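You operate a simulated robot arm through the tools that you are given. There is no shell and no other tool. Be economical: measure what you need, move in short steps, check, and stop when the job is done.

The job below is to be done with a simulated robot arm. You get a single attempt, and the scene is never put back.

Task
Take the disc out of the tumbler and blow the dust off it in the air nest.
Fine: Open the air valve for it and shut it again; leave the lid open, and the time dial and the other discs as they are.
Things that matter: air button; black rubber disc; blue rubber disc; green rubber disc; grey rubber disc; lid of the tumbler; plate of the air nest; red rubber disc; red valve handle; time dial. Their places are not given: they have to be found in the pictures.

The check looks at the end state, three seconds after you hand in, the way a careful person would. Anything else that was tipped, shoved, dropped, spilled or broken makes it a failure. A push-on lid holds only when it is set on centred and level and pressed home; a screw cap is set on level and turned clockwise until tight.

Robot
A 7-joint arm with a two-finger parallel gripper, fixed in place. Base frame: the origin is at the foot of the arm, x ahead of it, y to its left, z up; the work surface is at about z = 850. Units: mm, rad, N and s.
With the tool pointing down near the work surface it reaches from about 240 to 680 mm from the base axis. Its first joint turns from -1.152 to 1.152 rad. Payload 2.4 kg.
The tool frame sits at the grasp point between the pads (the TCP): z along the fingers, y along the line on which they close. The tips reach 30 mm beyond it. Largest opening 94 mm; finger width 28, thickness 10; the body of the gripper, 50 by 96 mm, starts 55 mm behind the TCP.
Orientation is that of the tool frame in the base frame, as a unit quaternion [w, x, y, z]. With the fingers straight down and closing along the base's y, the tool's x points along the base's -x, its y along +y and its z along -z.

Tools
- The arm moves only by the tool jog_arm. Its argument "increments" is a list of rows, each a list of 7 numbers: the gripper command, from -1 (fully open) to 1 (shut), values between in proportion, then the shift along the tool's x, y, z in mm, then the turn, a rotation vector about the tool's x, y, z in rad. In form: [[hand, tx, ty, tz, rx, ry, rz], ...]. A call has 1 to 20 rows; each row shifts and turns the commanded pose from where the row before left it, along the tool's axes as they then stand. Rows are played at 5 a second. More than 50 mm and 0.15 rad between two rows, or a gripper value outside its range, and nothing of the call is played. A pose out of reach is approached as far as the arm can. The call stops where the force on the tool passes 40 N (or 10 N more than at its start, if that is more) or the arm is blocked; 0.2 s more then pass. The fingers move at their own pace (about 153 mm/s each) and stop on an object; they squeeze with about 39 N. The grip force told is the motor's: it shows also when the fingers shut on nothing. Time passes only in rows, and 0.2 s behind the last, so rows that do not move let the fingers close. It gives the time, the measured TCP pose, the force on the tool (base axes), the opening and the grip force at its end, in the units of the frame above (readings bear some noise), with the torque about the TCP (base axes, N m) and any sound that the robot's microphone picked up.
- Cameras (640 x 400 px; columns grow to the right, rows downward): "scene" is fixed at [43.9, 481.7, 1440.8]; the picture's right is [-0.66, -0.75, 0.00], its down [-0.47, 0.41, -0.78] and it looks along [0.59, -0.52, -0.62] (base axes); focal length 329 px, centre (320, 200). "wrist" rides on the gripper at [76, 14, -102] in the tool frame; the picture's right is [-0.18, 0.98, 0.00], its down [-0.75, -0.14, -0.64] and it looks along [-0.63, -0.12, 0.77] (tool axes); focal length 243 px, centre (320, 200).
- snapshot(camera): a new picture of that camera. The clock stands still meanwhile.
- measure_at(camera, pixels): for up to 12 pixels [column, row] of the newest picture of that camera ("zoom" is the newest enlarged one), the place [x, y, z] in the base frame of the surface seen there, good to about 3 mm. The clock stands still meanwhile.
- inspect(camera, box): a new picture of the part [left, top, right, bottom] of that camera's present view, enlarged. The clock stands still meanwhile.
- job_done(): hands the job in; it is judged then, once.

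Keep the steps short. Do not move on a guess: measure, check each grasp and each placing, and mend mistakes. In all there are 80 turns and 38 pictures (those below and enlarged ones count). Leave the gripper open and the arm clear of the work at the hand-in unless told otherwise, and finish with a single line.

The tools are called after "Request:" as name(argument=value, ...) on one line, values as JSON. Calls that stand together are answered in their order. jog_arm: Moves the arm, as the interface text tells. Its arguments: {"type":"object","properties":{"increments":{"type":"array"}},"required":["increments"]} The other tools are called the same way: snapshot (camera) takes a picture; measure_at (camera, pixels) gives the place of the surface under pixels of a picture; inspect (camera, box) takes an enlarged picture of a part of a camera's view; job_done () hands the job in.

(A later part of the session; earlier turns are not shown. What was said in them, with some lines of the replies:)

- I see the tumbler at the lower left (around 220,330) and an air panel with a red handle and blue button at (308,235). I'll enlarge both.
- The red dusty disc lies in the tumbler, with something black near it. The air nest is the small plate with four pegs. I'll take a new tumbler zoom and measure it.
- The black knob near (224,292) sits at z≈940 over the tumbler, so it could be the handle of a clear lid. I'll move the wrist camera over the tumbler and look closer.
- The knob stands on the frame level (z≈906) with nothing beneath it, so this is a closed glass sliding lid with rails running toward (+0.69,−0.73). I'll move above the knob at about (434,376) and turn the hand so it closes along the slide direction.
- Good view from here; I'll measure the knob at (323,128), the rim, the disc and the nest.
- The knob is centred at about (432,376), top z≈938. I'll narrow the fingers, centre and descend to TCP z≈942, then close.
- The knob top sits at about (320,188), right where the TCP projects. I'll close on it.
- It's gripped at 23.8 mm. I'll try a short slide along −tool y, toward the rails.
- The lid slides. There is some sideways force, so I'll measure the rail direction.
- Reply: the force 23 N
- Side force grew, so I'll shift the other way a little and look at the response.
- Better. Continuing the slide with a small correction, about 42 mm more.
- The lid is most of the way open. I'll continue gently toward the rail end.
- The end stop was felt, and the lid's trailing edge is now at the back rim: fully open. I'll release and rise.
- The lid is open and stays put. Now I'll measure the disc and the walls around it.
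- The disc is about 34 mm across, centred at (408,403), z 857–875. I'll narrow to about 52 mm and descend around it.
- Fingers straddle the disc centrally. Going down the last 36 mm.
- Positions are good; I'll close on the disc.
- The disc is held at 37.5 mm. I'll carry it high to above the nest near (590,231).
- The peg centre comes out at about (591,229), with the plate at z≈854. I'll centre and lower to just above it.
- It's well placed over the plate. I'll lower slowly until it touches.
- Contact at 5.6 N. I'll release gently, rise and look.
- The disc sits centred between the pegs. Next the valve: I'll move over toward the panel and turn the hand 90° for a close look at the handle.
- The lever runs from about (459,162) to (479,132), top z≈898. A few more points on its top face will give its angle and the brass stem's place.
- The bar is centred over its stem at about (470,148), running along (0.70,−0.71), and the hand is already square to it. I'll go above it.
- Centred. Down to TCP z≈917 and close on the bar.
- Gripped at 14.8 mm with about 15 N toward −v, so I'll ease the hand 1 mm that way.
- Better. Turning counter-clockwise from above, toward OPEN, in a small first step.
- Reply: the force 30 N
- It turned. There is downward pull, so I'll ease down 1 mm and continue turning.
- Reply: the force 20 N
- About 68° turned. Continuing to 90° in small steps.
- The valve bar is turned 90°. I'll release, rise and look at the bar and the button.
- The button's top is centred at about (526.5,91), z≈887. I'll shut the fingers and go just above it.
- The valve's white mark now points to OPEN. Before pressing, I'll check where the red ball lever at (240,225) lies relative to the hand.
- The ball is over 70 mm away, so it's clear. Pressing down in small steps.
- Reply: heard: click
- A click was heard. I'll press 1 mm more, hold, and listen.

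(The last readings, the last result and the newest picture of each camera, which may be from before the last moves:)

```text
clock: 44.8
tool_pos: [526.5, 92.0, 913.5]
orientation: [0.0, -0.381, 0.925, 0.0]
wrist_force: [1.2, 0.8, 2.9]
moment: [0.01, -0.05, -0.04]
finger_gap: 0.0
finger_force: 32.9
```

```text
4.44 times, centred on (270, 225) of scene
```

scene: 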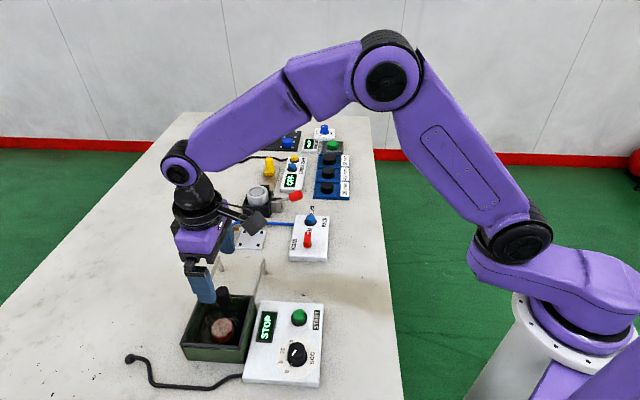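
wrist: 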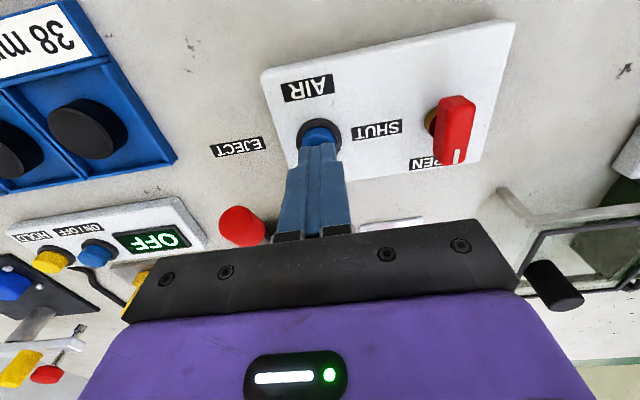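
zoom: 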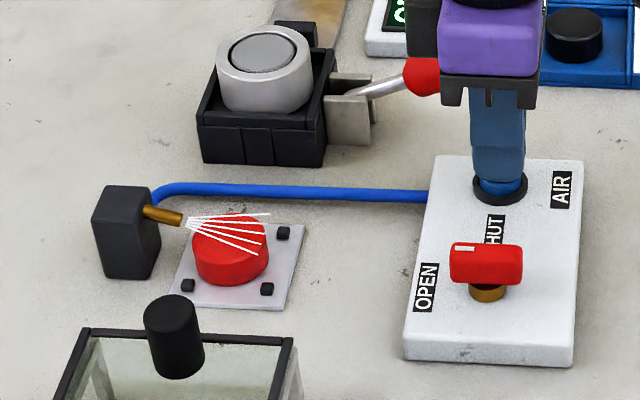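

Air is blowing and the dust is gone. I'll let the button up, rise, and move back above the valve bar.

Request:
jog_arm(increments=[[1, 0, 0, -10, 0, 0, 0], [1, 0, 0, -30, 0, 0, 0], [0, 0, 26.6, 0, 0, 0, 0], [0, 0, 26.6, 0, 0, 0, 0], [0, -0.2, 26.6, 0, 0, 0, 0], [0, 0, 0, 0, 0, 0, 0], [0, 0, 0, 0, 0, 0, 0]])

Request:
snapshot(camera="wrist")

```text
clock: 46.4
tool_pos: [468.9, 147.8, 952.0]
orientation: [0.0, -0.38, 0.925, 0.0]
wrist_force: [-0.6, 0.3, 0.1]
moment: [0.01, -0.03, 0.02]
finger_gap: 46.7
finger_force: 0.1
```

```text
3 pictures are left
```

wrist: 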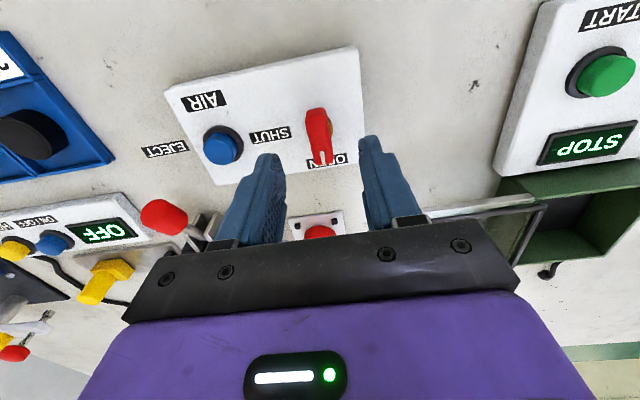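

The bar is centred between the fingers. Going down to z≈916 and closing.

Request:
jog_arm(increments=[[0, -0.6, 0, 18, 0, 0, 0], [0, 0, 0, 12, 0, 0, 0], [0, 0, 0, 6, 0, 0, 0], [0, 0, 0, 0, 0, 0, 0], [1, 0, 0, 0, 0, 0, 0], [1, 0, 0, 0, 0, 0, 0], [1, 0, 0, 0, 0, 0, 0]])

```text
clock: 48.0
tool_pos: [470.2, 149.2, 915.6]
orientation: [0.0, -0.381, 0.925, 0.0]
wrist_force: [-3.9, 4.3, -2.4]
moment: [0.29, -0.2, 0.03]
finger_gap: 15.1
finger_force: 45.0
```

Gripped with low side force. Turning clockwise, back toward SHUT.

Request:
jog_arm(increments=[[1, 0, 0, 0, 0, 0, 0.11], [1, 0, 0, 0, 0, 0, 0.12], [1, 0, 0, 0, 0, 0, 0.12], [1, 0, 0, 0, 0, 0, 0.12], [1, 0, 0, 0, 0, 0, 0]])

```text
clock: 49.2
tool_pos: [470.6, 149.1, 915.8]
orientation: [0.0, -0.154, 0.988, -0.001]
wrist_force: [-3.1, 10.1, -24.9]
moment: [0.43, -0.45, -0.03]
finger_gap: 14.6
finger_force: 45.0
```

Request:
jog_arm(increments=[[1, 0, 0, 0.7, 0, 0, 0.12], [1, 0, 0, 0, 0, 0, 0.12], [1, 0, 0, 0, 0, 0, 0.12], [1, 0, 0, 0, 0, 0, 0.12], [1, 0, 0, 0, 0, 0, 0]])

```text
clock: 50.4
tool_pos: [470.8, 148.8, 915.0]
orientation: [-0.001, 0.085, 0.996, -0.001]
wrist_force: [-7.6, 9.7, -24.3]
moment: [0.19, -0.24, -0.01]
finger_gap: 14.7
finger_force: 44.4
```

Request:
jog_arm(increments=[[1, 0, 0, 0.7, 0, 0, 0.12], [1, 0, 0, 0, 0, 0, 0.12], [1, 0, 0, 0, 0, 0, 0.12], [1, 0, 0, 0, 0, 0, 0.12], [1, 0, 0, 0, 0, 0, 0.1], [1, 0, 0, 0, 0, 0, 0.05], [1, 0, 0, 0, 0, 0, 0]])

```text
clock: 52.0
tool_pos: [469.8, 148.5, 915.3]
orientation: [0.0, 0.389, 0.921, -0.002]
wrist_force: [-19.8, 4.8, 6.9]
moment: [0.34, 0.49, 0.68]
finger_gap: 14.9
finger_force: 45.0
```

The end stop is felt (0.68 N·m), so the valve is shut. I'll release, rise high and clear, then check.

Request:
jog_arm(increments=[[0, 0, 0, 0, 0, 0, 0], [0, 0, 0, 0, 0, 0, 0], [0, 0, 0, -15, 0, 0, 0], [0, 0, 0, -30, 0, 0, 0], [-1, 0, 0, -40, 0, 0, 0], [-1, 0, 0, -45, 0, 0, 0], [-1, 0, 0, -45, 0, 0, 0], [-1, 0, 0, -45, 0, 0, 0], [-1, 30, -30, -20, 0, 0, 0], [-1, 30, -30, 0, 0, 0, 0], [-1, 0, 0, 0, 0, 0, 0]])

Request:
snapshot(camera="scene")

Request:
inspect(camera="scene", box=[200, 175, 340, 270])

```text
clock: 54.4
tool_pos: [384.1, 148.6, 1157.6]
orientation: [0.0, 0.389, 0.921, 0.0]
wrist_force: [-0.5, -0.1, 0.6]
moment: [0.02, 0.03, 0.02]
finger_gap: 94.2
finger_force: 0.0
```

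```text
2 pictures are left
```

scene: 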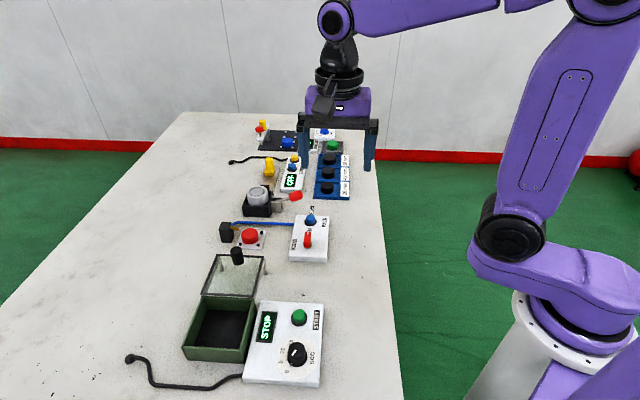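

```text
4.21 times, centred on (270, 222) of scene
```

zoom: 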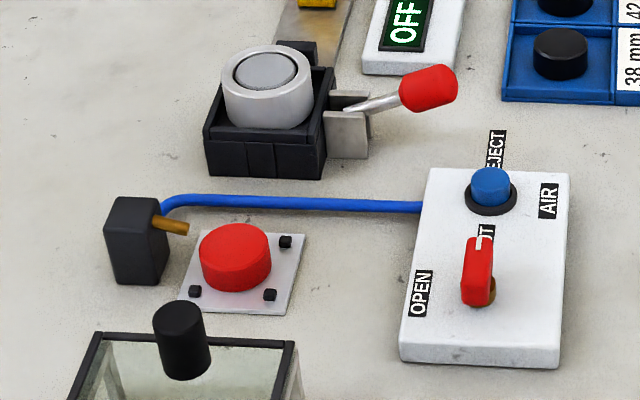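

The disc is clean and sits in the nest. The air has stopped, the valve is on SHUT, the lid is open, and the dial and other discs were not touched. The gripper is open and clear, so I'm handing in.

Request:
job_done()

```text
The job is handed in.
```

The red disc is out of the tumbler and blown clean in the air nest, with the valve shut again, the lid left open, and the time dial and other discs untouched.
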